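You operate a simulated robot arm through the tools that you are given. There is no shell and no other tool.

You run a simulated robot arm. Do the job below in one go: nothing can be reset, and whatever is moved stays where it is left.

## Task
Add the sauce and topping on the green card to the clay mortar.
Fine: as many dashes and scoops as the card says; use the blue ladle from slot two; close the bottle; put both back. Set down upright: what you pick out.
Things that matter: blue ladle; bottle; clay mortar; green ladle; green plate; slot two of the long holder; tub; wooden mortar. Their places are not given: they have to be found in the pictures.

It is judged by the outcome, as a careful person would: the job done as asked, and still so three seconds after it is handed in. It fails if anything else is knocked over, pushed out of place, dropped, spilled or broken.

## Robot
A 7-joint arm with a two-finger parallel gripper, fixed in place. Base frame: the origin is at the foot of the arm, x ahead of it, y to its left, z up. Readings come in mm, degrees, newtons and seconds.
Its first joint turns from -166.0 to 166.0 degrees. Payload 4.4 kg.
The TCP is the grasp point between the finger pads, 23 mm short of the fingertips. In the tool frame z runs along the fingers and y along their closing line. The gripper opens to 94 mm. The fingers are 38 mm wide and 10 mm thick; the gripper's body (54 by 96 mm) begins 39 mm behind the TCP.
Orientation is that of the tool frame in the base frame, as [roll, pitch, yaw] about the fixed x, y, z axes, in that order (R = Rz(yaw) Ry(pitch) Rx(roll)). With the fingers straight down and closing along the base's y, the tool's x points along the base's -x, its y along +y and its z along -z.

## Interface
- The arm moves only by the tool step_arm. Its argument "increments" is text: rows parted by semicolons, each of 7 numbers parted by spaces: the turn, a rotation vector about the base's x, y, z in degrees, then the shift along the base's x, y, z in mm, then the gripper command, from -1 (fully open) to 1 (shut), values between in proportion. In form: rx ry rz x y z claw; .... A call has 1 to 20 rows; each row is the pose to reach, as a shift and turn from the pose commanded when the call began. Rows are played at 5 a second. More than 50 mm and 8.6 degrees between two rows, or a gripper value outside its range, and nothing of the call is played. A pose out of reach is approached as far as the arm can. The call stops where the force on the tool passes 40 N (or 10 N more than at its start, if that is more) or the arm is blocked; 0.2 s more then pass. Each finger travels about 72 mm/s and halts on what it meets, pressing with about 22 N; the grip force reading is that of the motor and also rises with nothing between the fingers. The clock runs only during rows and for 0.2 s after the last one: add rows that repeat a pose to give the fingers time. It gives the time, the measured TCP pose, the force on the tool (base axes), the opening and the grip force at its end, in the units of the frame above (readings bear some noise), with the torque about the TCP (base axes, N m) and any sound that the robot's microphone picked up.
- Cameras (640 x 400 px; columns grow to the right, rows downward): "scene" is fixed at [51, 501.4, 1631.8]; the picture's right is [0.04, -1.00, 0.00], its down [-0.55, -0.02, -0.84] and it looks along [0.84, 0.03, -0.55] (base axes); focal length 316 px, centre (320, 200). "wrist" rides on the gripper at [86, 16, -74] in the tool frame; the picture's right is [-0.18, 0.98, 0.00], its down [-0.58, -0.11, -0.81] and it looks along [-0.79, -0.15, 0.59] (tool axes); focal length 243 px, centre (320, 200).
- capture(camera): a new picture of that camera. No time passes.
- measure_at(camera, pixels): for up to 12 pixels [column, row] of the newest picture of that camera ("zoom" is the newest enlarged one), the place [x, y, z] in the base frame of the surface seen there, good to about 2 mm. No time passes.
- enlarge(camera, box): a new picture of the part [left, top, right, bottom] of that camera's present view, enlarged. No time passes.
- job_done(): hands the job in; it is judged then, once.

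Open the gripper and draw the arm clear of the work before you hand the job in, unless the task says otherwise.

The tools are called after ">>>" as a command line: name --argument value ..., lists and objects as JSON in quotes. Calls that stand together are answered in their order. step_arm: Moves the arm, as the interface text tells. Its arguments: {"type":"object","properties":{"increments":{"type":"string"}},"required":["increments"]} The other tools are called the same way: capture (camera) takes a picture; measure_at (camera, pixels) gives the place of the surface under pixels of a picture; enlarge (camera, box) takes an enlarged picture of a part of a camera's view; job_done () hands the job in.

At the start:

```text
clock: 0.0
tcp_pos: [604.7, 396.7, 1338.5]
tool_rot: [-180.0, -0.1, -180.0]
ft_force: [0.3, 1.0, 0.0]
torque: [0.0, -0.01, 0.04]
finger_gap: 93.8
grip_force: 0.1
```

scene: 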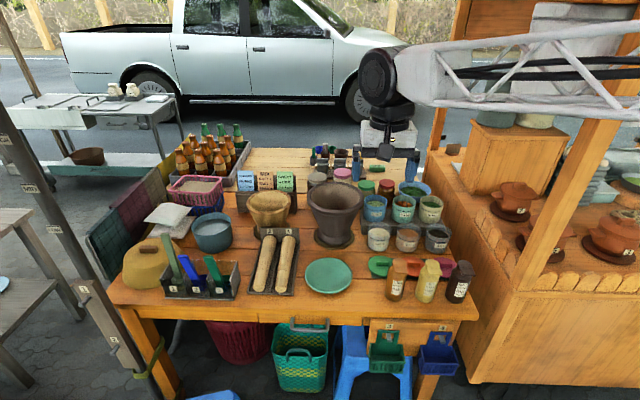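
wrist: 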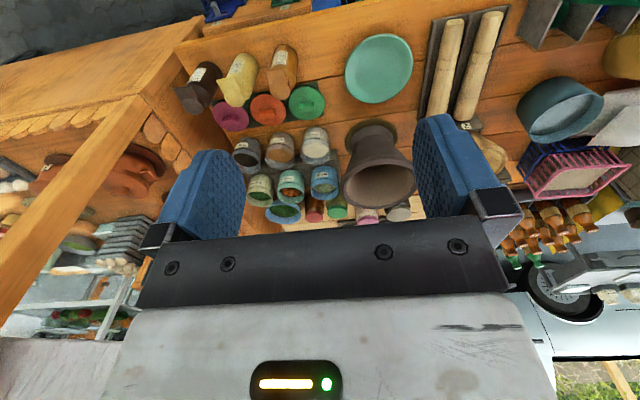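

The scene shows a stall table with cards near (265,180), ladles near (200,275), bottles near (425,280), mortars near (270,210) and (335,210). I enlarge these parts to read the text.

>>> enlarge --camera "scene" --box '[220, 160, 320, 222]'

>>> enlarge --camera "scene" --box '[120, 220, 280, 320]'

>>> enlarge --camera "scene" --box '[340, 180, 500, 310]'

```text
6.40 times, centred on (270, 191) of scene
```

zoom: 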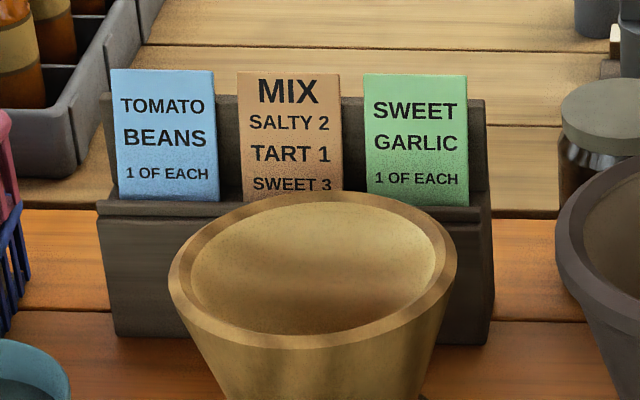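

```text
4.00 times, centred on (200, 270) of scene
```

zoom: 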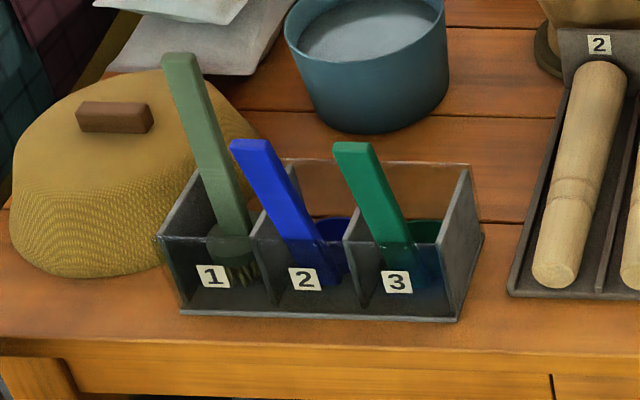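

```text
3.08 times, centred on (420, 245) of scene
```

zoom: 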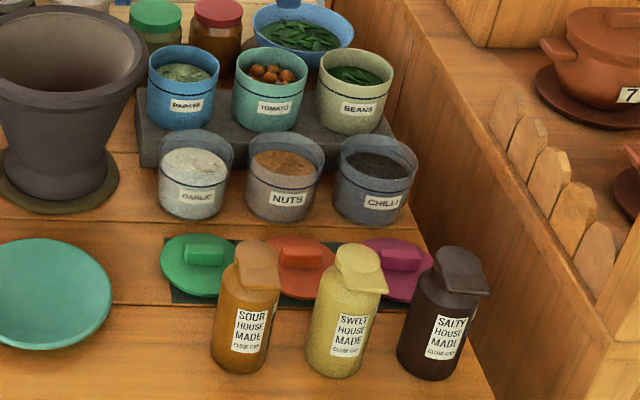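

The green card reads SWEET / GARLIC / 1 OF EACH. I look closer at the sweet bottle (427,280), garlic tub (378,238), the ladle holder and the mortars.

>>> enlarge --camera "scene" --box '[375, 245, 485, 310]'

>>> enlarge --camera "scene" --box '[355, 205, 455, 265]'

>>> enlarge --camera "scene" --box '[150, 230, 250, 305]'

>>> enlarge --camera "scene" --box '[235, 165, 375, 255]'

>>> enlarge --camera "scene" --box '[300, 130, 450, 230]'

```text
5.82 times, centred on (430, 278) of scene
```

zoom: 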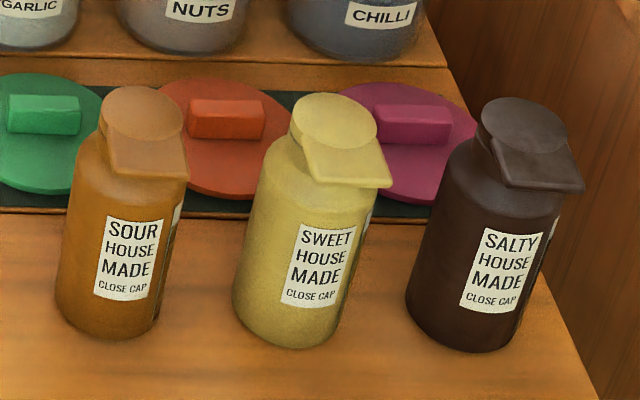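

```text
6.40 times, centred on (405, 235) of scene
```

zoom: 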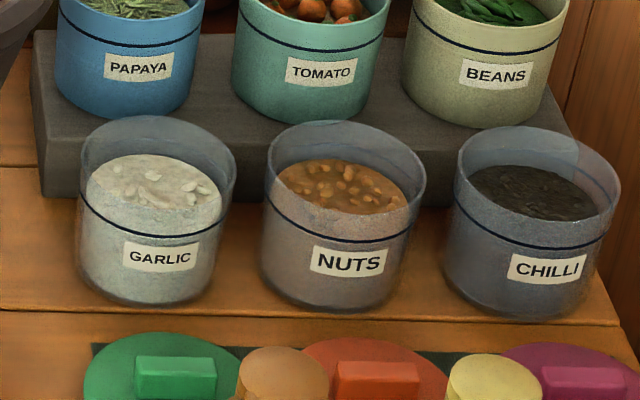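

```text
5.33 times, centred on (200, 268) of scene
```

zoom: 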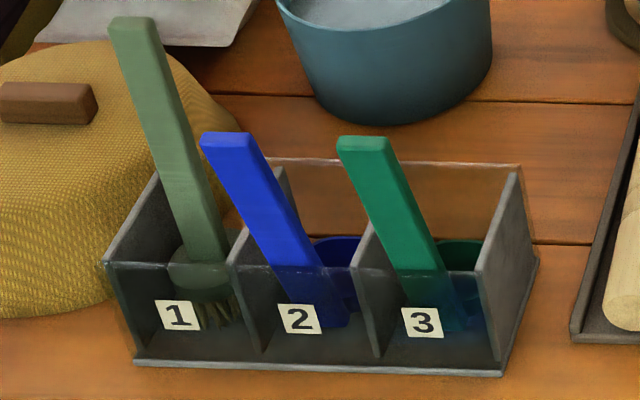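

```text
4.44 times, centred on (305, 210) of scene
```

zoom: 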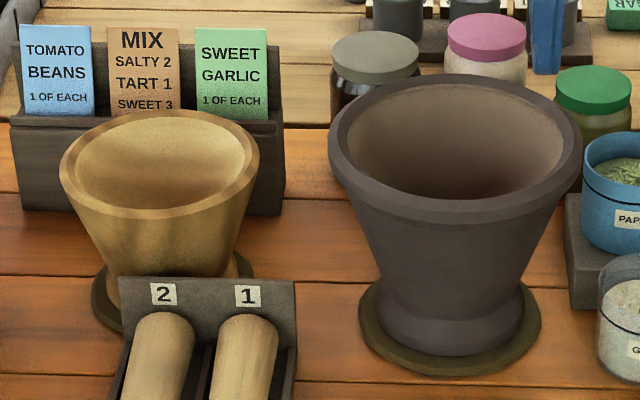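

```text
4.00 times, centred on (375, 180) of scene
```

zoom: 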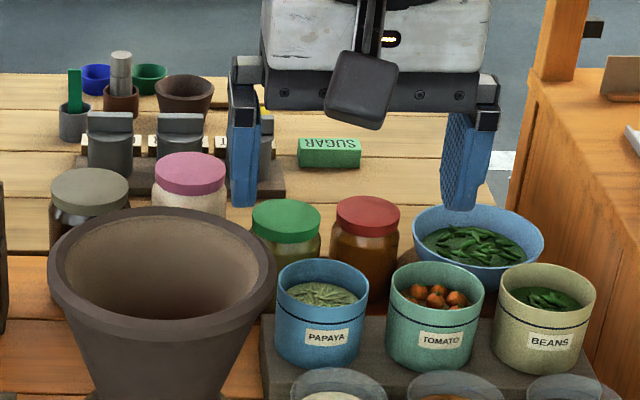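

The sweet bottle stands in the middle of the three with a flip cap at about (433,264). I take a tight zoom on it to measure its geometry.

>>> enlarge --camera "scene" --box '[375, 245, 485, 310]'

>>> measure_at --camera "zoom" --pixels '[[335, 120], [310, 100], [350, 170], [310, 178], [385, 183], [275, 170], [240, 285], [335, 335], [285, 345], [325, 260], [300, 215], [360, 280]]'

>>> measure_at --camera "scene" --pixels '[[325, 275], [378, 235], [335, 210], [335, 185], [270, 205], [208, 262], [190, 258], [183, 250], [213, 265], [400, 240], [437, 300], [380, 265]]'

```text
5.82 times, centred on (430, 278) of scene
```

zoom: 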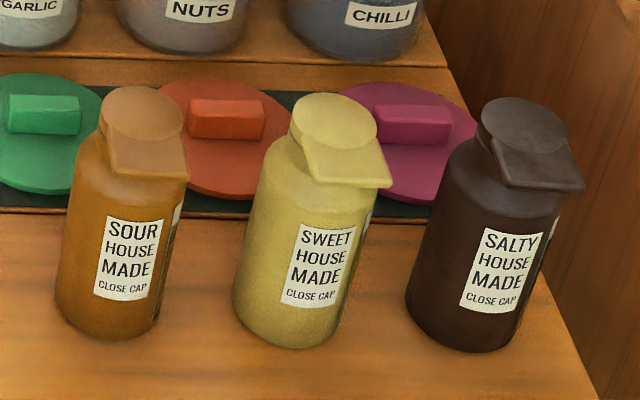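

```text
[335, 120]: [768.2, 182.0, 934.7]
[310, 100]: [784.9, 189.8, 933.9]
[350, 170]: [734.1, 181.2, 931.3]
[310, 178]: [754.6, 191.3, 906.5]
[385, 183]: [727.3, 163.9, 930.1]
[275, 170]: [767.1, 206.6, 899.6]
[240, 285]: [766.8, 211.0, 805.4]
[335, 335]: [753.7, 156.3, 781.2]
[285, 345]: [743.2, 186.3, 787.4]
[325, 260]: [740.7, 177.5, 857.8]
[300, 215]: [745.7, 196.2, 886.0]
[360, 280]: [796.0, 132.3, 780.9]
```

```text
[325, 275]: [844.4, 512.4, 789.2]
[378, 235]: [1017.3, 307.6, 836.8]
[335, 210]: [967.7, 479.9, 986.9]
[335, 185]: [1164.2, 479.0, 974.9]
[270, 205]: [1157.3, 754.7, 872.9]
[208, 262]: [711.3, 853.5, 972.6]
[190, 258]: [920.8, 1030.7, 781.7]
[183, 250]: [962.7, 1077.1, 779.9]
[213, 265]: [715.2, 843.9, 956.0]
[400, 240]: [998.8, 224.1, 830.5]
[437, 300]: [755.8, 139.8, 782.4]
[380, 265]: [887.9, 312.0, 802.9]
```

The table top is near z=781 and the bottle near (770,182). Now I measure the clay mortar's rim and inside, from a zoom on it.

>>> enlarge --camera "scene" --box '[290, 165, 390, 255]'

>>> measure_at --camera "zoom" --pixels '[[200, 160], [320, 205], [440, 150], [320, 85], [220, 100], [415, 100], [320, 190], [320, 160], [320, 120], [320, 100], [250, 150], [390, 150]]'

```text
4.44 times, centred on (340, 210) of scene
```

zoom: 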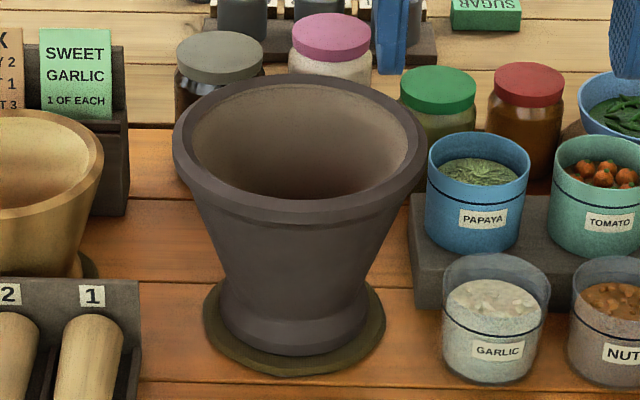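

```text
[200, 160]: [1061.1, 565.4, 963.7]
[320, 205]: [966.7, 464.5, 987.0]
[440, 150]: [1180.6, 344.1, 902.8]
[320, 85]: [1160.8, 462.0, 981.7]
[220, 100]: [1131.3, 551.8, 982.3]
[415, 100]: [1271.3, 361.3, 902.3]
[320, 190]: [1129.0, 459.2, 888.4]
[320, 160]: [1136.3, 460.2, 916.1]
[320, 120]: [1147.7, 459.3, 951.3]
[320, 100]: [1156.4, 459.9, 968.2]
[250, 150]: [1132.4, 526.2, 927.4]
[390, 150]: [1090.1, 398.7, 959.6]
```

The clay mortar's rim is near z=987, centred about (1066,475). Next the ladle holder: zooming tightly for measuring the blue ladle and slots.

>>> enlarge --camera "scene" --box '[155, 235, 245, 303]'

>>> measure_at --camera "zoom" --pixels '[[180, 140], [200, 150], [232, 135], [240, 150], [250, 210], [280, 260], [285, 300], [330, 260], [345, 150], [400, 240], [150, 30], [160, 150]]'

```text
5.88 times, centred on (200, 269) of scene
```

zoom: 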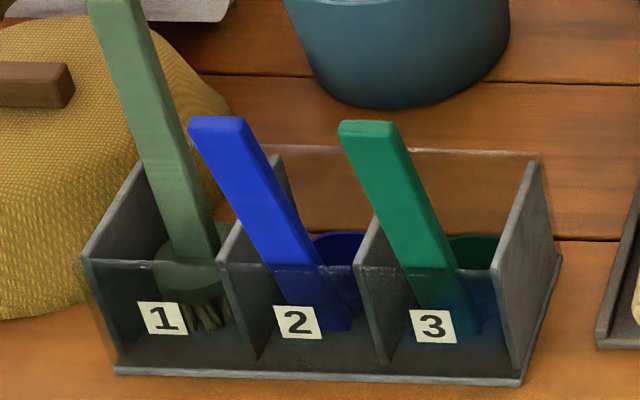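

```text
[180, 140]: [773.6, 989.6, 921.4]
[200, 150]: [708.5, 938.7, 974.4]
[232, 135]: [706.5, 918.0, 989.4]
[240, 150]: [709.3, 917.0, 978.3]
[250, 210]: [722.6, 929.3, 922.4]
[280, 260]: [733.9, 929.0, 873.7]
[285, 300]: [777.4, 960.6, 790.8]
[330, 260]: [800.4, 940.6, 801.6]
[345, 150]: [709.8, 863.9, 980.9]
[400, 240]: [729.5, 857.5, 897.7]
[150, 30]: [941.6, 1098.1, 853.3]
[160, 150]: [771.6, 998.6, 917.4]
```

The blue ladle handle's top is near (702,928,995), leaning toward me. Before moving I check the surrounding posts and structures for clearances.

>>> measure_at --camera "scene" --pixels '[[60, 210], [30, 130], [110, 320], [10, 40], [560, 170], [620, 60], [450, 20], [480, 90], [600, 110], [160, 260], [215, 230], [90, 240]]'

>>> measure_at --camera "wrist" --pixels '[[375, 190], [380, 70], [240, 80], [275, 80], [310, 140], [460, 60], [550, 110], [100, 60], [30, 230], [300, 105], [520, 70], [575, 180]]'

```text
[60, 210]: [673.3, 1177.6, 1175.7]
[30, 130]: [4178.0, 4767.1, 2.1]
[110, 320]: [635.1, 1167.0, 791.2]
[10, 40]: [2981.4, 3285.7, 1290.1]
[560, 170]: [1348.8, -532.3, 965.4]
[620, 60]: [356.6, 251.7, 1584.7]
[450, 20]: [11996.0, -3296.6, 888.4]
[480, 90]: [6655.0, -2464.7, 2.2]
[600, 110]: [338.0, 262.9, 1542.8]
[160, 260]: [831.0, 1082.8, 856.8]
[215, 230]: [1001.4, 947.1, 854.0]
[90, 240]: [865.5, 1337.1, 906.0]
```

```text
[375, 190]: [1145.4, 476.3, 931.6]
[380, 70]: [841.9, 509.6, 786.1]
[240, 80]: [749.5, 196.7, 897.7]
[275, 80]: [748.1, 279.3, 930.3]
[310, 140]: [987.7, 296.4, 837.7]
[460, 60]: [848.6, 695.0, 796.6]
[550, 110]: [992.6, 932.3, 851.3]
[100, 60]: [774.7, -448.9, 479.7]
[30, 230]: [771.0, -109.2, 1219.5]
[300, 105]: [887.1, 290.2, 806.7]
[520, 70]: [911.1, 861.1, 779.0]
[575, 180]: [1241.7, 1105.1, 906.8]
```

Obstacles noted: post at about (673,1178) and one at (771,-109). I move the arm through free air to a viewpoint for the ladle holder with the wrist camera.

>>> step_arm --increments "0 0 4 -11.4 39.4 -22.2 -1; 0 0 8 -22.8 78.8 -44.4 -1; 0 0 12 -34.2 118.2 -66.6 -1; 0 0 16 -45.6 157.6 -88.8 -1; 0 0 20 -57 197 -111 -1; 0 0 24 -68.4 236.4 -133.2 -1; 0 0 28 -79.8 275.8 -155.4 -1; 0 0 32 -91.2 315.2 -177.6 -1; 0 0 36 -102.6 354.6 -199.8 -1; 0 0 40 -114 394 -222 -1; 0 0 40 -114 394 -222 -1; 0 0 40 -114 394 -222 -1"

>>> capture --camera "wrist"

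>>> capture --camera "scene"

```text
clock: 2.6
tcp_pos: [491.4, 791.5, 1114.6]
tool_rot: [180.0, -0.1, -139.9]
ft_force: [0.1, -0.3, -0.2]
torque: [-0.02, 0.0, -0.02]
finger_gap: 94.0
grip_force: 0.1
```

```text
taken
```

wrist: 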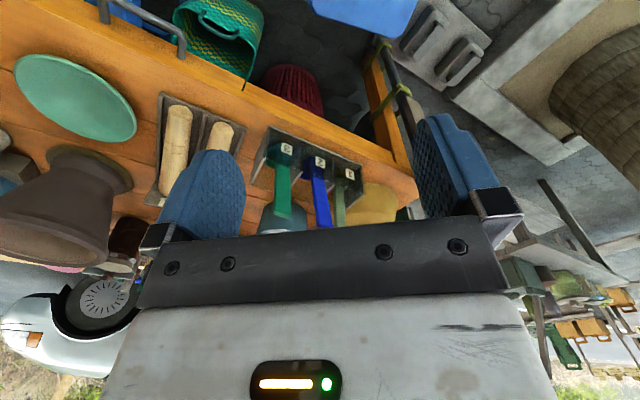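

```text
taken
```

scene: 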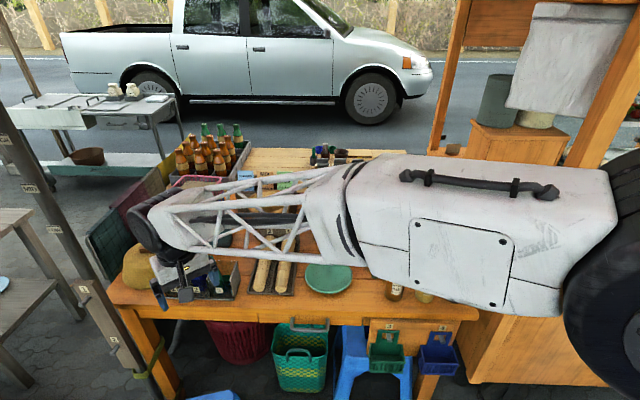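

The wrist view shows the three-slot holder around (310,175), upside down. I zoom on it.

>>> enlarge --camera "wrist" --box '[235, 115, 395, 235]'

>>> measure_at --camera "zoom" --pixels '[[340, 375], [320, 370], [360, 370], [330, 280], [320, 240], [310, 190], [300, 160], [335, 330], [250, 120], [330, 150], [170, 330], [390, 330]]'

```text
3.33 times, centred on (315, 175) of wrist
```

zoom: 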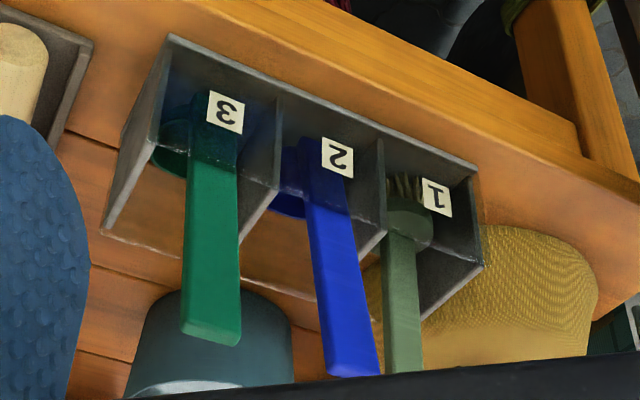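

```text
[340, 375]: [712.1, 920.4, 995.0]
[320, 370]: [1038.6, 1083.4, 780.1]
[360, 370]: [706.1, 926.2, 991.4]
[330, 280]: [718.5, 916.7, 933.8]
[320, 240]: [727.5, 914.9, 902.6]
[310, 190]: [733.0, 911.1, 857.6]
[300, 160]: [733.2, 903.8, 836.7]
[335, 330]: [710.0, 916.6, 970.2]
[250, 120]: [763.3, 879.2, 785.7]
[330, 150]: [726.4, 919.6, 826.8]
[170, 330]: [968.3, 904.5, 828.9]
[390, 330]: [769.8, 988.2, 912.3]
```

The holder's front is clear. I move higher and nearer (TCP about (600,850,1200)) to look down into the slots at the ladle's bowl.

>>> step_arm --increments "0 0 0 0 0 40 -1; 0 0 0 30 15 80 -1; 0 0 0 70 35 86 -1; 0 0 0 109 59 86 -1; 0 0 0 109 59 86 -1"

>>> capture --camera "wrist"

>>> enlarge --camera "wrist" --box '[220, 0, 420, 160]'

```text
refused: row 2 steps farther than a row can; nothing moved
```

```text
taken
```

wrist: 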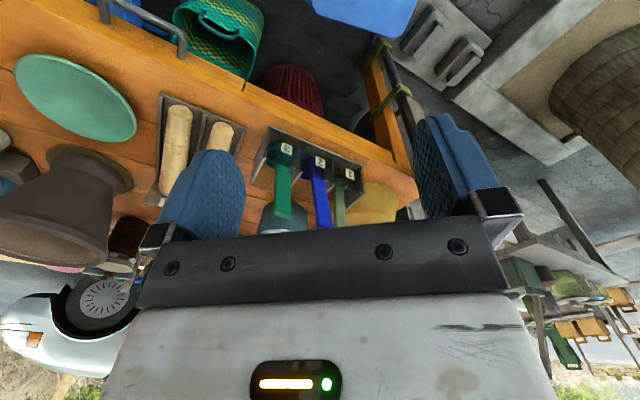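

```text
2.50 times, centred on (320, 80) of wrist
```

zoom: 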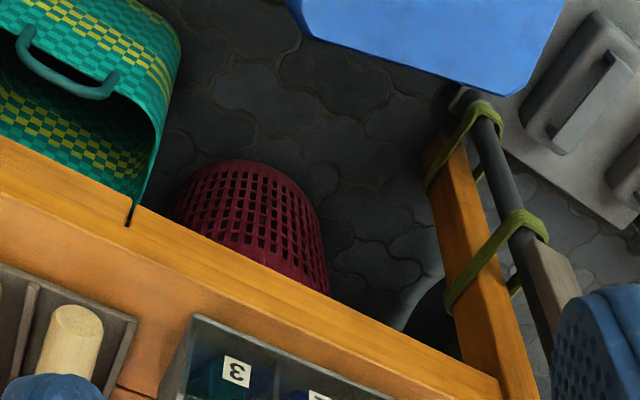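

Row 2 was a little over 50 mm, so nothing moved. I replay it with smaller steps.

>>> step_arm --increments "0 0 0 0 0 40 -1; 0 0 0 20 10 75 -1; 0 0 0 55 28 86 -1; 0 0 0 90 48 86 -1; 0 0 0 109 59 86 -1; 0 0 0 109 59 86 -1"

>>> capture --camera "wrist"

>>> enlarge --camera "wrist" --box '[200, 60, 440, 240]'

```text
clock: 4.0
tcp_pos: [600.4, 849.6, 1201.6]
tool_rot: [-180.0, 0.0, -140.0]
ft_force: [0.2, -0.6, 0.0]
torque: [0.02, 0.03, 0.04]
finger_gap: 94.1
grip_force: 0.0
```

```text
taken
```

wrist: 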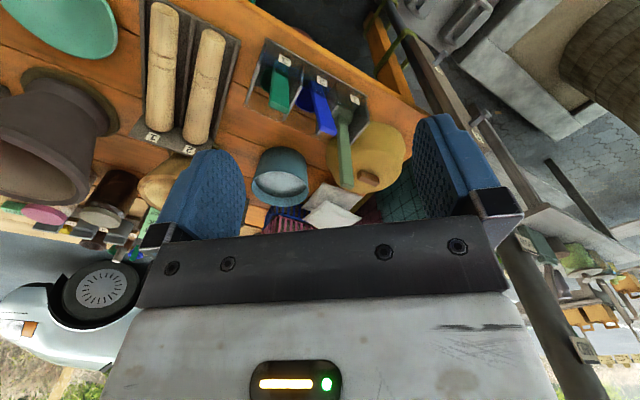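

```text
2.22 times, centred on (320, 150) of wrist
```

zoom: 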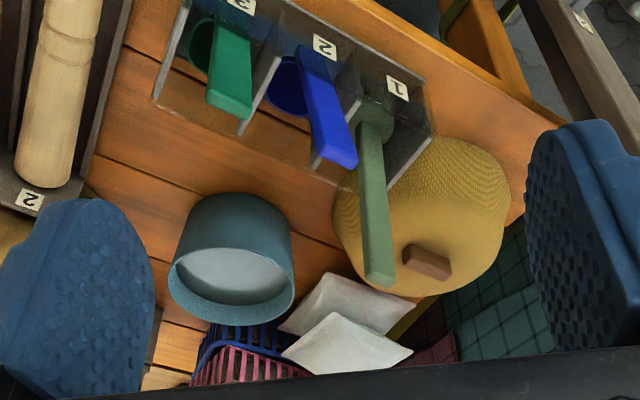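

The pose was reached, and the blue ladle appears at wrist (310,100). I zoom tighter and measure the ladle and slot geometry.

>>> enlarge --camera "wrist" --box '[250, 35, 380, 145]'

>>> measure_at --camera "zoom" --pixels '[[270, 190], [285, 180], [255, 195], [280, 225], [300, 100], [320, 200], [365, 355], [330, 100], [400, 350], [385, 375], [340, 360], [310, 170]]'

```text
3.64 times, centred on (315, 90) of wrist
```

zoom: 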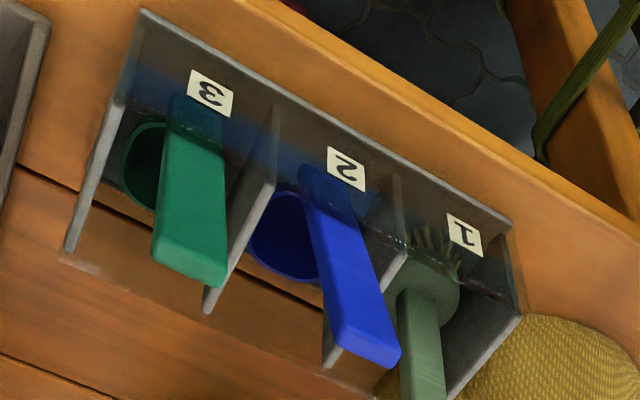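

```text
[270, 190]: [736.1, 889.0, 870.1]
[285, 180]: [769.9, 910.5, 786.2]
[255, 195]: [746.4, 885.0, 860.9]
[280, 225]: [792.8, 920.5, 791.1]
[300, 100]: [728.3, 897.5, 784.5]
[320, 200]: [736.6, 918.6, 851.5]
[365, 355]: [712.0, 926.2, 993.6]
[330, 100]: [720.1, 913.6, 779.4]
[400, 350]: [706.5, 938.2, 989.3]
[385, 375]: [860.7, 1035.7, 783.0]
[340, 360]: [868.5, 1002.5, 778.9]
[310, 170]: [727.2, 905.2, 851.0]
```

The bowl's inner bottom is at about (790,920,790). I measure the bowl rim, walls and back of the slot more closely.

>>> measure_at --camera "zoom" --pixels '[[248, 245], [262, 265], [290, 280], [312, 283], [278, 193], [240, 240], [206, 308], [276, 112], [397, 180], [325, 360], [400, 255], [300, 225]]'

>>> measure_at --camera "zoom" --pixels '[[130, 175], [150, 122], [160, 205], [70, 245], [140, 12], [515, 320], [510, 225], [450, 395], [345, 150], [210, 95], [190, 260], [225, 285]]'

```text
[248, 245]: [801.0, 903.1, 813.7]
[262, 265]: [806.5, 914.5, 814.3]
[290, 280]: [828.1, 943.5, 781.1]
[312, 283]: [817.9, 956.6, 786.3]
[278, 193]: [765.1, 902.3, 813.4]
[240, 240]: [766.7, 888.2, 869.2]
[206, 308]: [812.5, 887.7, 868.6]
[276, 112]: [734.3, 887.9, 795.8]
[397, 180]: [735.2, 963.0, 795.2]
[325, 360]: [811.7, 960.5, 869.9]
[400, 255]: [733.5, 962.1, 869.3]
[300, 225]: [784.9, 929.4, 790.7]
```

```text
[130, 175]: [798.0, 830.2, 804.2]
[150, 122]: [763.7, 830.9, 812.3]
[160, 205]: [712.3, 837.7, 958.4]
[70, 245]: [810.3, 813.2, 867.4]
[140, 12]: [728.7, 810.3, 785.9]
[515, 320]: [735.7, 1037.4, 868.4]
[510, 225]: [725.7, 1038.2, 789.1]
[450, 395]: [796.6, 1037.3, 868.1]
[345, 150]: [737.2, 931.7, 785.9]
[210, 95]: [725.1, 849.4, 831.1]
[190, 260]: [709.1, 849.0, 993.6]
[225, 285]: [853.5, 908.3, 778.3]
```

The holder has walls at y≈888 and 962 (tops z≈869), the bowl rim lies level at z≈814. I check the arm's own shape in the present scene picture so I can judge reach and clearance.

>>> capture --camera "scene"

>>> measure_at --camera "scene" --pixels '[[620, 270], [560, 220], [450, 220], [370, 200], [330, 190], [250, 200], [200, 210], [150, 220], [170, 270], [450, 170], [450, 290], [600, 180]]'

```text
taken
```

scene: 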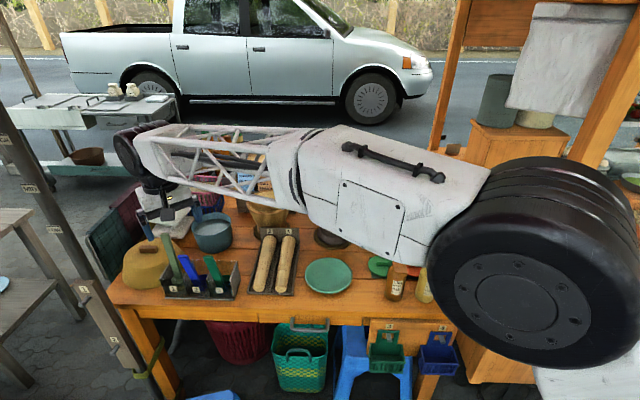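

```text
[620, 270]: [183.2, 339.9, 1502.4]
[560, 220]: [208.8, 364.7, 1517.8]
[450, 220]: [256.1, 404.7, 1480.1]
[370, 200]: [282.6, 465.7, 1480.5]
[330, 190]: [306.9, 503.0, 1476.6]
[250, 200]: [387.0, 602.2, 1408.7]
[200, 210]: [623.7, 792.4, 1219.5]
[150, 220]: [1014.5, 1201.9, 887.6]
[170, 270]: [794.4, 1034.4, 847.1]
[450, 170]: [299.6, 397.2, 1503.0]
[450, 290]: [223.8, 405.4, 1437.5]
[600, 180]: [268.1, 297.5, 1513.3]
```

The arm reached (600,850,1200) easily; the elbow sits near z≈1480. I'd like to know how far the wrist can roll, so I test a rotation about the vertical in free air here.

>>> step_arm --increments "0 0 8 0 0 0 -1; 0 0 16 0 0 0 -1; 0 0 24 0 0 0 -1; 0 0 32 0 0 0 -1; 0 0 40 0 0 0 -1; 0 0 48 0 0 0 -1; 0 0 56 0 0 0 -1; 0 0 64 0 0 0 -1; 0 0 72 0 0 0 -1; 0 0 80 0 0 0 -1; 0 0 88 0 0 0 -1; 0 0 96 0 0 0 -1; 0 0 104 0 0 0 -1; 0 0 112 0 0 0 -1; 0 0 120 0 0 0 -1; 0 0 128 0 0 0 -1; 0 0 136 0 0 0 -1; 0 0 144 0 0 0 -1; 0 0 152 0 0 0 -1; 0 0 152 0 0 0 -1"

>>> capture --camera "wrist"

```text
clock: 8.2
tcp_pos: [599.9, 849.3, 1202.0]
tool_rot: [-180.0, 0.1, 12.0]
ft_force: [0.4, -0.9, -0.5]
torque: [-0.02, -0.01, -0.01]
finger_gap: 93.9
grip_force: 0.0
```

```text
taken
```

wrist: 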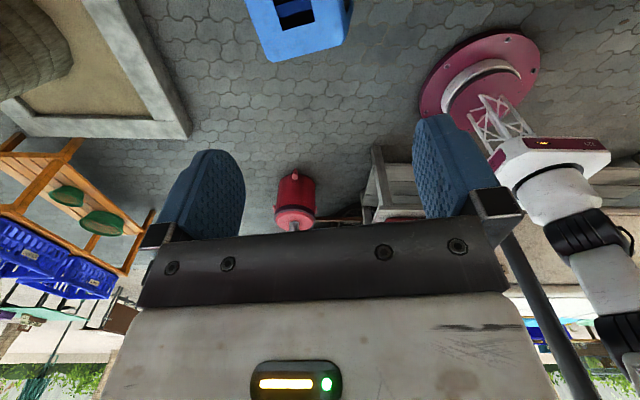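

The wrist turned 152 degrees freely. I test another stretch in the same direction to find whether the camera-up orientation is possible.

>>> step_arm --increments "0 0 8 0 0 0 -1; 0 0 16 0 0 0 -1; 0 0 24 0 0 0 -1; 0 0 32 0 0 0 -1; 0 0 40 0 0 0 -1; 0 0 48 0 0 0 -1; 0 0 56 0 0 0 -1; 0 0 64 0 0 0 -1; 0 0 72 0 0 0 -1; 0 0 78 0 0 0 -1; 0 0 78 0 0 0 -1"

```text
clock: 10.6
tcp_pos: [600.5, 849.6, 1202.6]
tool_rot: [179.9, 0.0, 48.1]
ft_force: [0.2, 0.0, 0.5]
torque: [0.0, -0.02, 0.0]
finger_gap: 93.9
grip_force: 0.2
out of reach, approached as far as the arm can: row 5, 6, 7, 8, 9, 10, 11
```

The roll limit is reached at yaw≈48 here, so the orientation with the camera on the inner side (as at the start) is mid-range. I now swing back toward the bottle, rotating back, staying at z≈1200.

>>> step_arm --increments "0 0 -8.4 2.8 -32 0 -1; 0 0 -16.8 5.6 -64 0 -1; 0 0 -25.2 8.4 -96 0 -1; 0 0 -33.6 11.2 -128 0 -1; 0 0 -42 14 -160 0 -1; 0 0 -50.4 16.8 -192 0 -1; 0 0 -58.8 19.6 -224 0 -1; 0 0 -67.2 22.4 -256 0 -1; 0 0 -75.6 25.2 -288 0 -1; 0 0 -84 28 -320 0 -1; 0 0 -92.4 30.8 -352 0 -1; 0 0 -100.8 33.6 -384 0 -1; 0 0 -109.2 36.4 -416 0 -1; 0 0 -117.6 39.2 -448 0 -1; 0 0 -126 42 -480 0 -1; 0 0 -134.4 44.8 -512 0 -1; 0 0 -142.8 47.6 -544 0 -1; 0 0 -151.2 50.4 -576 0 -1; 0 0 -159.6 53.2 -608 0 -1; 0 0 -168 56 -640 0 -1"

```text
clock: 14.8
tcp_pos: [656.7, 208.5, 1200.9]
tool_rot: [-180.0, -0.1, -120.0]
ft_force: [-0.1, 0.5, -0.3]
torque: [-0.01, 0.01, -0.01]
finger_gap: 94.1
grip_force: 0.0
```

The reading confirms yaw -120 at (657,208,1201). I finish the turn and descend to view the bottle's cap.

>>> step_arm --increments "0 0 -8 0 0 -20 -1; 0 0 -16 0 0 -45 -1; 0 0 -24 0 0 -70 -1; 0 0 -32 0 0 -95 -1; 0 0 -40 0 0 -120 -1; 0 0 -48 -10 0 -140 -1; 0 0 -56 -20 0 -160 -1; 0 0 -60 -26 0 -180 -1; 0 0 -60 -26 0 -180 -1"

>>> capture --camera "wrist"

>>> enlarge --camera "wrist" --box '[200, 0, 440, 190]'

```text
clock: 16.8
tcp_pos: [632.1, 209.8, 1022.8]
tool_rot: [180.0, 0.1, 179.9]
ft_force: [0.0, -1.0, -0.2]
torque: [-0.04, -0.04, -0.03]
finger_gap: 94.0
grip_force: 0.0
```

```text
taken
```

wrist: 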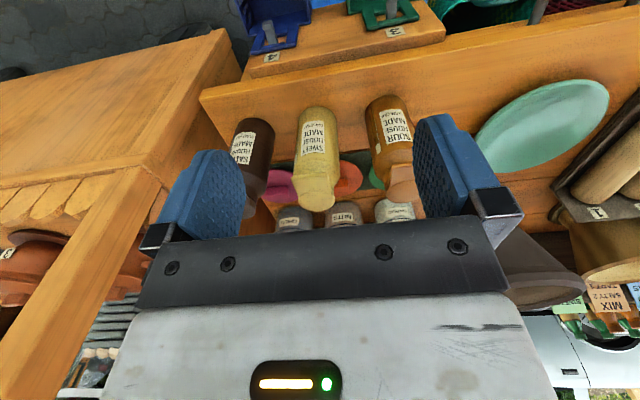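

```text
2.11 times, centred on (320, 95) of wrist
```

zoom: 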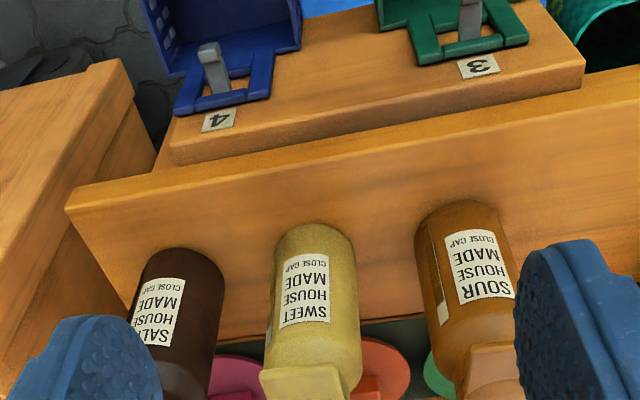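

The sweet bottle is in view at wrist (318,160). I enlarge and measure its cap and tab.

>>> enlarge --camera "wrist" --box '[270, 100, 370, 220]'

>>> measure_at --camera "wrist" --pixels '[[296, 180], [332, 178], [316, 190], [305, 205], [330, 205], [318, 208], [318, 182], [318, 170], [300, 150], [336, 150], [318, 110], [302, 172]]'

```text
3.33 times, centred on (320, 160) of wrist
```

zoom: 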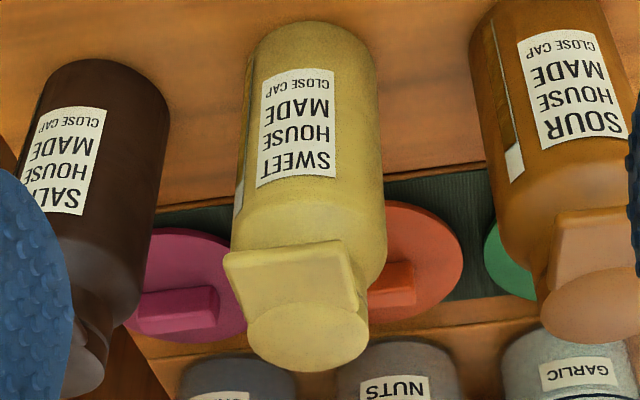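

```text
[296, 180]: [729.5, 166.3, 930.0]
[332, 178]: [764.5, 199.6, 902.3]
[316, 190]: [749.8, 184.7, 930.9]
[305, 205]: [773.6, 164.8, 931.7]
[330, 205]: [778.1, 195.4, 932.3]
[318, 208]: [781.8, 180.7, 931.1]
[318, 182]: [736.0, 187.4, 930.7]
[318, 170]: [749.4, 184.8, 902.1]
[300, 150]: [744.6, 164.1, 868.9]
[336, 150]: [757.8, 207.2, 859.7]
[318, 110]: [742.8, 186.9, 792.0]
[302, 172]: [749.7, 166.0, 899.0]
```

I take finer readings of the tab corners and the cap disc in the zoom.

>>> measure_at --camera "zoom" --pixels '[[232, 262], [340, 250], [285, 256], [352, 300], [255, 312], [252, 338], [362, 335], [310, 366], [308, 335], [285, 246], [240, 200], [380, 200]]'

>>> enlarge --camera "wrist" --box '[290, 165, 350, 215]'

```text
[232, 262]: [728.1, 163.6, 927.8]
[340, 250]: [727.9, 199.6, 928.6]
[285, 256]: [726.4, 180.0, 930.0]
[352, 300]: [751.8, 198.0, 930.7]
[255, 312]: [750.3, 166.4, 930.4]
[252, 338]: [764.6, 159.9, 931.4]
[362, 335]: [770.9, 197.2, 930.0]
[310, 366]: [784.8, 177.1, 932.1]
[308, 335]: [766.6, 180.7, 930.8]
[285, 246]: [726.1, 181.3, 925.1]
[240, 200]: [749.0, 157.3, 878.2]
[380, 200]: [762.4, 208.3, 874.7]
```

```text
8.00 times, centred on (320, 190) of wrist
```

zoom: 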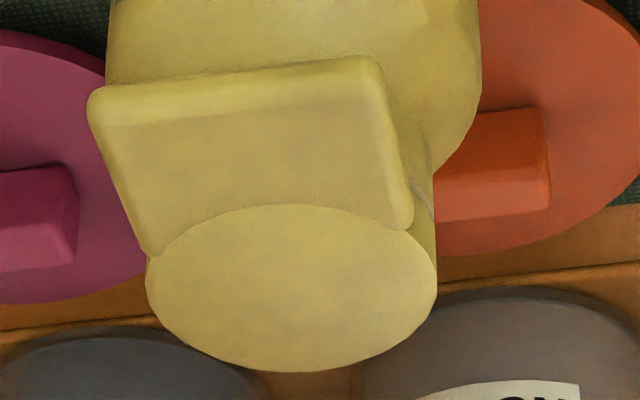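

The cap's lid spans x≈727–787, with a tab 36 mm wide whose front edge is at x≈727, z 924–930, facing the robot. Next I look down into the garlic tub and clay mortar from above; moving up first, then out.

>>> step_arm --increments "0 0 0 0 10 45 -1; 0 0 0 0 20 90 -1; 0 0 0 20 40 130 -1; 0 0 0 60 60 140 -1; 0 0 0 100 80 140 -1; 0 0 0 140 95 140 -1; 0 0 0 180 100 140 -1; 0 0 0 220 100 140 -1; 0 0 0 220 100 140 -1"

>>> capture --camera "wrist"

>>> enlarge --camera "wrist" --box '[200, 40, 420, 240]'

```text
clock: 18.8
tcp_pos: [849.3, 309.0, 1164.2]
tool_rot: [180.0, 0.0, -180.0]
ft_force: [0.4, 0.4, -0.5]
torque: [-0.03, 0.01, 0.0]
finger_gap: 94.0
grip_force: 0.1
```

```text
taken
```

wrist: 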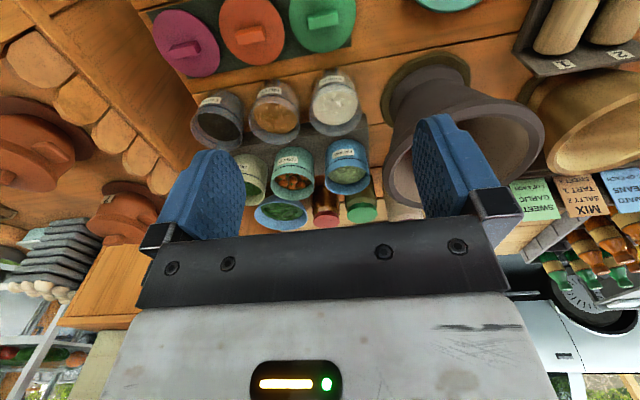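

```text
2.00 times, centred on (310, 140) of wrist
```

zoom: 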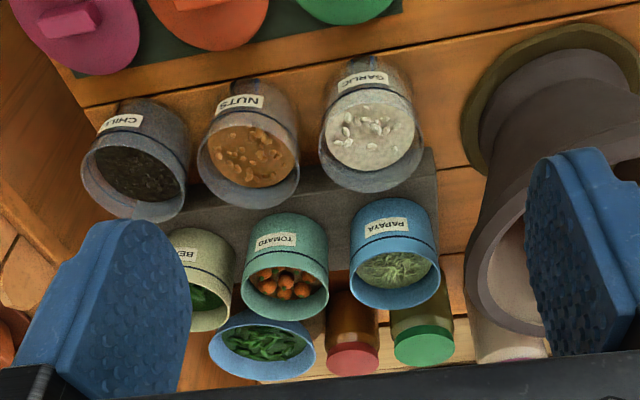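

The garlic tub is open with the garlic visible at wrist (335,105). I zoom and measure its rim, surface and position.

>>> enlarge --camera "wrist" --box '[300, 60, 380, 140]'

>>> measure_at --camera "zoom" --pixels '[[290, 170], [240, 190], [350, 190], [290, 250], [300, 130], [290, 300], [200, 200], [190, 270], [240, 360], [300, 375], [390, 300], [380, 180]]'

```text
5.00 times, centred on (340, 100) of wrist
```

zoom: 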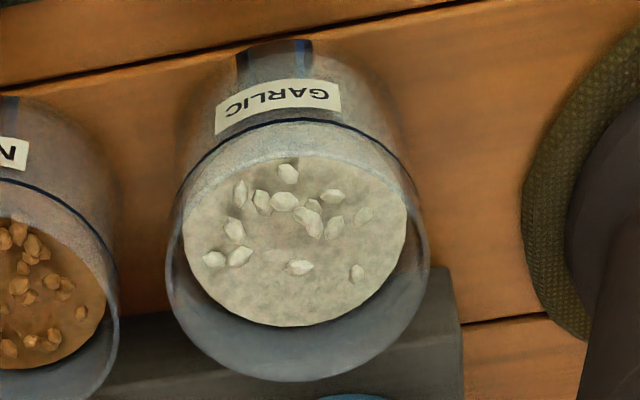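

```text
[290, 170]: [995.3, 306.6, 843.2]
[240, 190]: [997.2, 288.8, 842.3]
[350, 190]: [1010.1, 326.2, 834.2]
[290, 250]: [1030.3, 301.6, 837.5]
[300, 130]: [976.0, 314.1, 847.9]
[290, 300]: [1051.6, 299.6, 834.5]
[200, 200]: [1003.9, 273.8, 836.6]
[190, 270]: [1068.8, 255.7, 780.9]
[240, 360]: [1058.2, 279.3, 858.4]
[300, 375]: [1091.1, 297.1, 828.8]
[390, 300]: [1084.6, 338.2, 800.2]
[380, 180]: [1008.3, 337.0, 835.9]
```

Garlic surface is at z≈838 in an open tub centred near (1028,303), rim about z≈870. Now I test whether the arm can reach the ladle with the tool aimed along +x and pitched 30° down: I move back to (600,925,1164) and tilt there.

>>> step_arm --increments "0 -4.3 0 -17.8 44 0 -1; 0 -8.6 0 -35.6 88 0 -1; 0 -12.9 0 -53.4 132 0 -1; 0 -17.2 0 -71.2 176 0 -1; 0 -21.5 0 -89 220 0 -1; 0 -25.8 0 -106.8 264 0 -1; 0 -30.1 0 -124.6 308 0 -1; 0 -34.4 0 -142.4 352 0 -1; 0 -38.7 0 -160.2 396 0 -1; 0 -43 0 -178 440 0 -1; 0 -47.3 0 -195.8 484 0 -1; 0 -51.6 0 -213.6 528 0 -1; 0 -55.9 0 -231.4 572 0 -1; 0 -60 0 -249.2 616 0 -1; 0 -60 0 -249.2 616 0 -1"

>>> capture --camera "scene"

```text
clock: 22.0
tcp_pos: [601.5, 926.4, 1159.6]
tool_rot: [-179.9, 60.0, -180.0]
ft_force: [-0.2, -0.9, -0.4]
torque: [0.01, 0.01, 0.01]
finger_gap: 94.0
grip_force: 0.1
```

```text
taken
```

scene: 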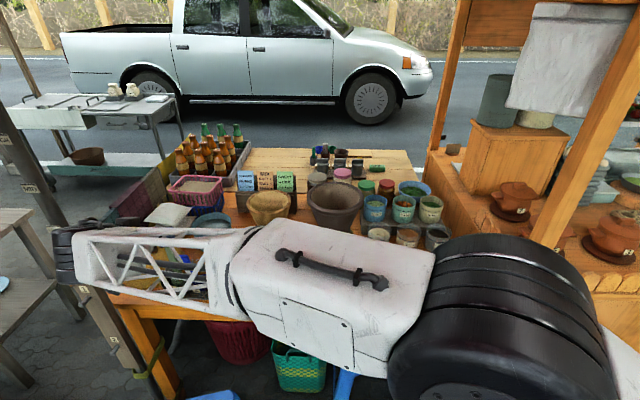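

Reached. I go on toward the ladle in front of the holder, at (655,925,985), watching whether it stays reachable.

>>> step_arm --increments "0 0 0 10 0 -40 -1; 0 0 0 20 0 -80 -1; 0 0 0 30 0 -120 -1; 0 0 0 40 0 -150 -1; 0 0 0 53 0 -174 -1; 0 0 0 53 0 -174 -1"

>>> capture --camera "wrist"

>>> capture --camera "scene"

```text
clock: 23.4
tcp_pos: [653.3, 924.6, 988.7]
tool_rot: [179.9, 60.0, 180.0]
ft_force: [-0.6, 0.5, -0.1]
torque: [0.0, 0.03, 0.01]
finger_gap: 94.0
grip_force: 0.1
```

```text
taken
```

wrist: 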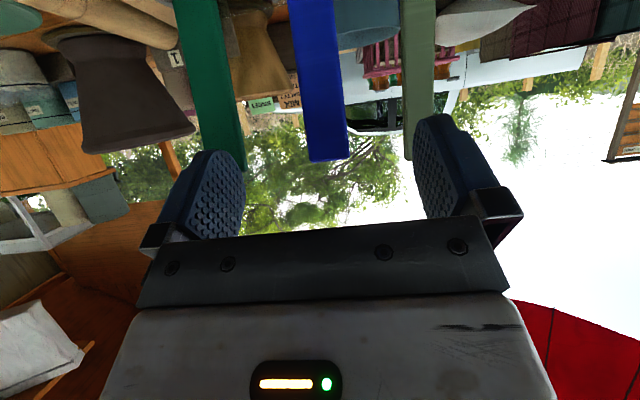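

```text
taken
```

scene: 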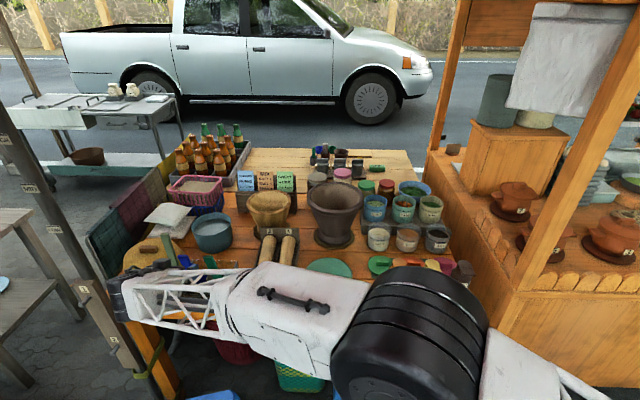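

Still in reach, and the blue handle is centred between the fingers at wrist (320,100). I measure the handle edges precisely from here.

>>> measure_at --camera "wrist" --pixels '[[310, 145], [345, 145], [328, 150], [328, 100], [300, 100], [340, 100], [318, 50], [328, 158], [205, 100], [235, 100], [405, 100], [432, 100]]'

>>> enlarge --camera "wrist" --box '[200, 60, 440, 210]'

```text
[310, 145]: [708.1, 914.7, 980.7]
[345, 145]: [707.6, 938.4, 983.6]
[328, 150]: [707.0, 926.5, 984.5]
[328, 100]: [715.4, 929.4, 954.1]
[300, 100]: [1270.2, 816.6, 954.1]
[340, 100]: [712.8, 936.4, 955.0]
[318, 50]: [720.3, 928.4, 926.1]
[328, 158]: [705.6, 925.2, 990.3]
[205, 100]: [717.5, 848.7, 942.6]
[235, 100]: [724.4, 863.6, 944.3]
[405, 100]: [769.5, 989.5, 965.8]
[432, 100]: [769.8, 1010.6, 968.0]
```

```text
2.67 times, centred on (320, 135) of wrist
```

zoom: 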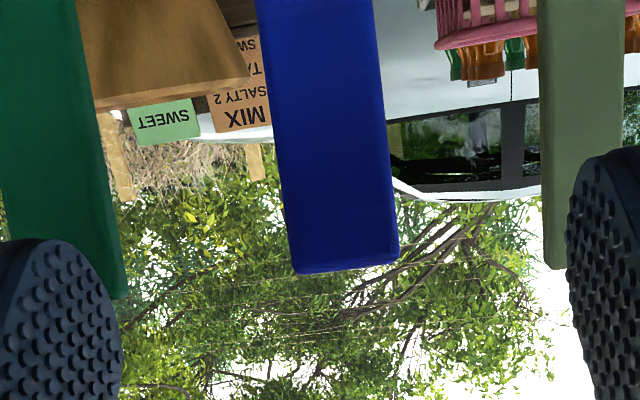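

The blue handle is y≈914–939 (centre 926.5), front face x≈712 at z≈965, with ~48 mm gaps to the neighbours. I part-close the gripper to 47 mm, then slide the fingers around the handle.

>>> step_arm --increments "0 0 0 0 2 0 0; 0 0 0 0 2 0 0; 0 0 0 0 2 0 0; 0 0 0 20 2 -8 0; 0 0 0 40 2 -16 0; 0 0 0 55 2 -21 0; 0 0 0 65 2 -24 0; 0 0 0 65 2 -24 0"

>>> capture --camera "wrist"

>>> enlarge --camera "scene" --box '[110, 230, 270, 330]'

```text
clock: 25.2
tcp_pos: [719.0, 926.9, 965.1]
tool_rot: [180.0, 59.9, 180.0]
ft_force: [-0.8, -0.2, 0.3]
torque: [-0.01, 0.0, 0.03]
finger_gap: 47.1
grip_force: 0.0
```

```text
taken
```

wrist: 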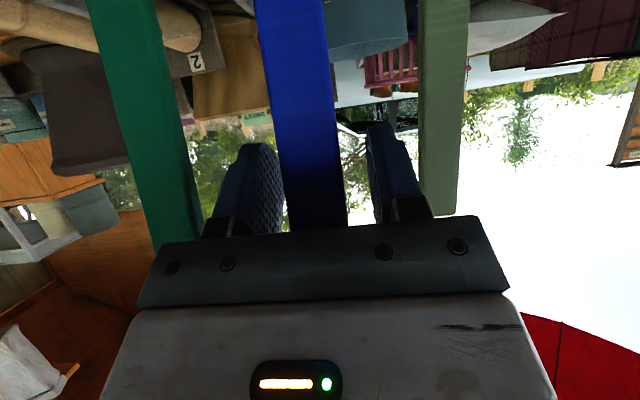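

```text
4.00 times, centred on (190, 280) of scene
```

zoom: 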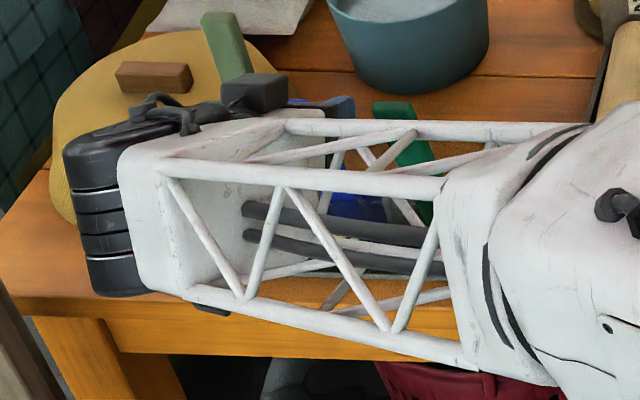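

The blue handle sits between the fingers (wrist (315,150)) with no contact force. I close the gripper on it.

>>> step_arm --increments "0 0 0 0 0 0 1; 0 0 0 0 0 0 1; 0 0 0 0 0 0 1; 0 0 0 0 0 0 1; 0 0 0 0 0 0 1"

>>> capture --camera "wrist"

```text
clock: 26.4
tcp_pos: [717.6, 927.9, 965.7]
tool_rot: [180.0, 60.0, 179.9]
ft_force: [2.5, -0.7, -0.2]
torque: [-0.01, -0.13, 0.02]
finger_gap: 27.7
grip_force: 22.2
```

```text
taken
```

wrist: 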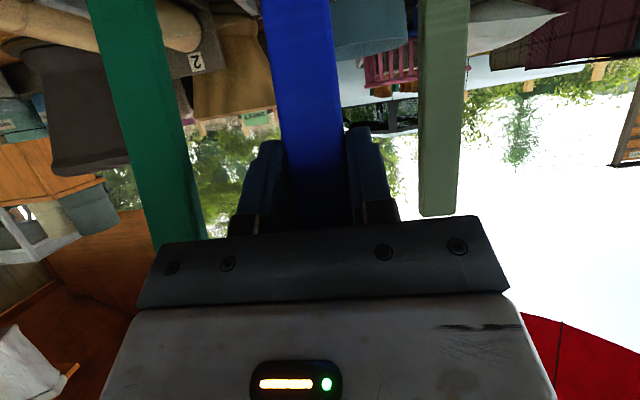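

Gripped with gap 27.7 mm and 22 N. I lift the ladle straight up slowly.

>>> step_arm --increments "0 0 0 0 0 10 1; 0 0 0 0 0 25 1; 0 0 0 0 0 45 1; 0 0 0 0 0 70 1; 0 0 0 0 0 100 1; 0 0 0 0 0 135 1; 0 0 0 0 0 170 1; 0 0 0 0 0 170 1"

>>> capture --camera "wrist"

>>> capture --camera "scene"

```text
clock: 28.2
tcp_pos: [719.9, 926.7, 1132.2]
tool_rot: [180.0, 60.1, -180.0]
ft_force: [-1.0, 0.0, -0.1]
torque: [-0.01, 0.0, -0.01]
finger_gap: 27.6
grip_force: 21.7
```

```text
taken
```

wrist: 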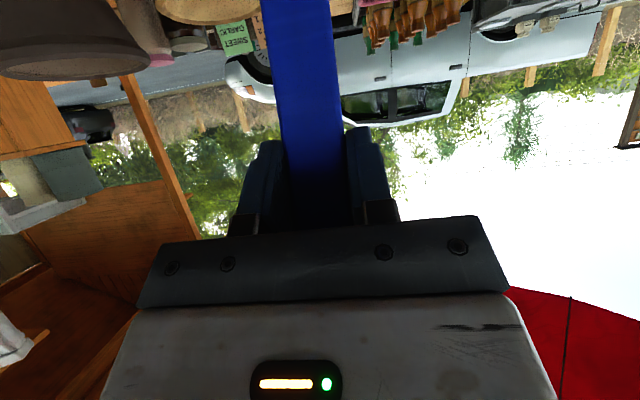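

```text
taken
```

scene: 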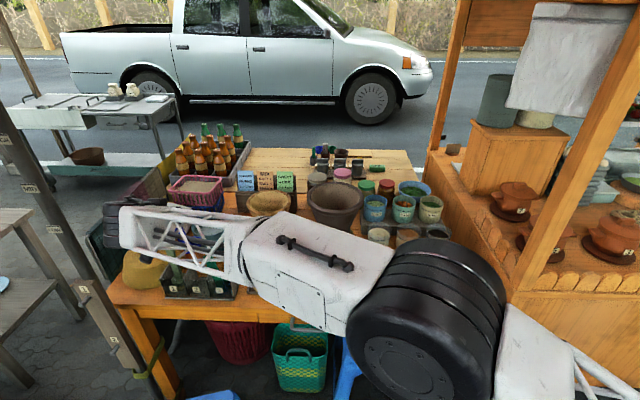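

The ladle came out cleanly. I raise a bit more and carry it level, across to above the garlic tub (TCP about (961,303,1210)).

>>> step_arm --increments "0 0 0 0 0 38 1; 0 0 0 0 0 75 1; 0 0 0 17.4 -44.6 75 1; 0 0 0 34.8 -89.2 75 1; 0 0 0 52.2 -133.8 75 1; 0 0 0 69.6 -178.4 75 1; 0 0 0 87 -223 75 1; 0 0 0 104.4 -267.6 75 1; 0 0 0 121.8 -312.2 75 1; 0 0 0 139.2 -356.8 75 1; 0 0 0 156.6 -401.4 75 1; 0 0 0 174 -446 75 1; 0 0 0 191.4 -490.6 75 1; 0 0 0 208.8 -535.2 75 1; 0 0 0 226.2 -579.8 75 1; 0 0 0 243 -624 75 1; 0 0 0 243 -624 75 1"

>>> capture --camera "wrist"

>>> capture --camera "scene"

```text
clock: 31.8
tcp_pos: [961.4, 303.0, 1211.4]
tool_rot: [180.0, 60.0, 179.9]
ft_force: [-0.3, 0.1, -0.2]
torque: [0.01, 0.04, 0.0]
finger_gap: 27.5
grip_force: 22.4
```

```text
taken
```

wrist: 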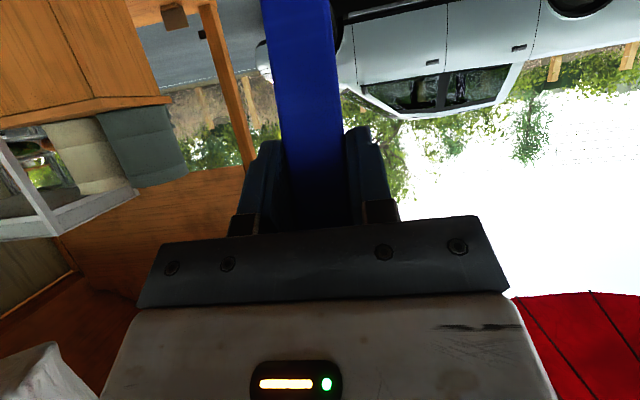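

```text
taken
```

scene: 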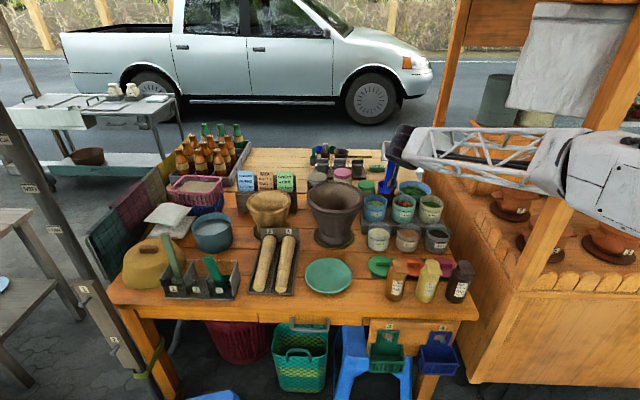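

The ladle now shows at scene (390,165). I zoom to measure its bowl relative to the TCP and the tub.

>>> enlarge --camera "scene" --box '[360, 120, 440, 260]'

>>> enlarge --camera "scene" --box '[365, 125, 425, 205]'

```text
2.86 times, centred on (400, 190) of scene
```

zoom: 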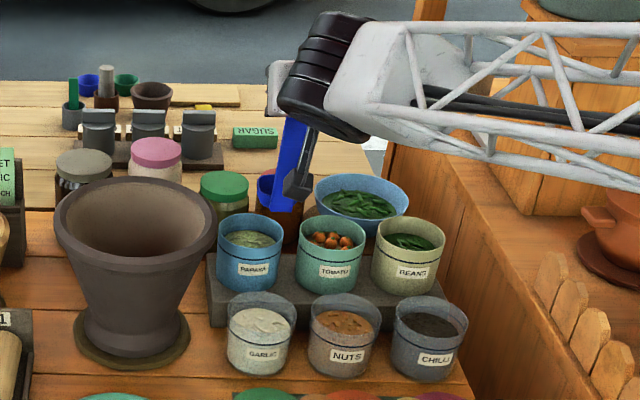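

```text
5.00 times, centred on (395, 165) of scene
```

zoom: 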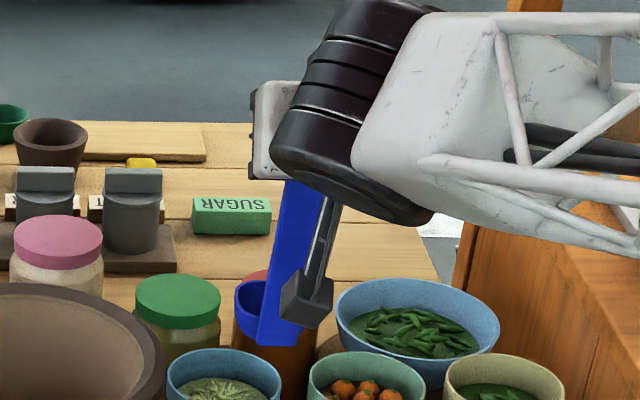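

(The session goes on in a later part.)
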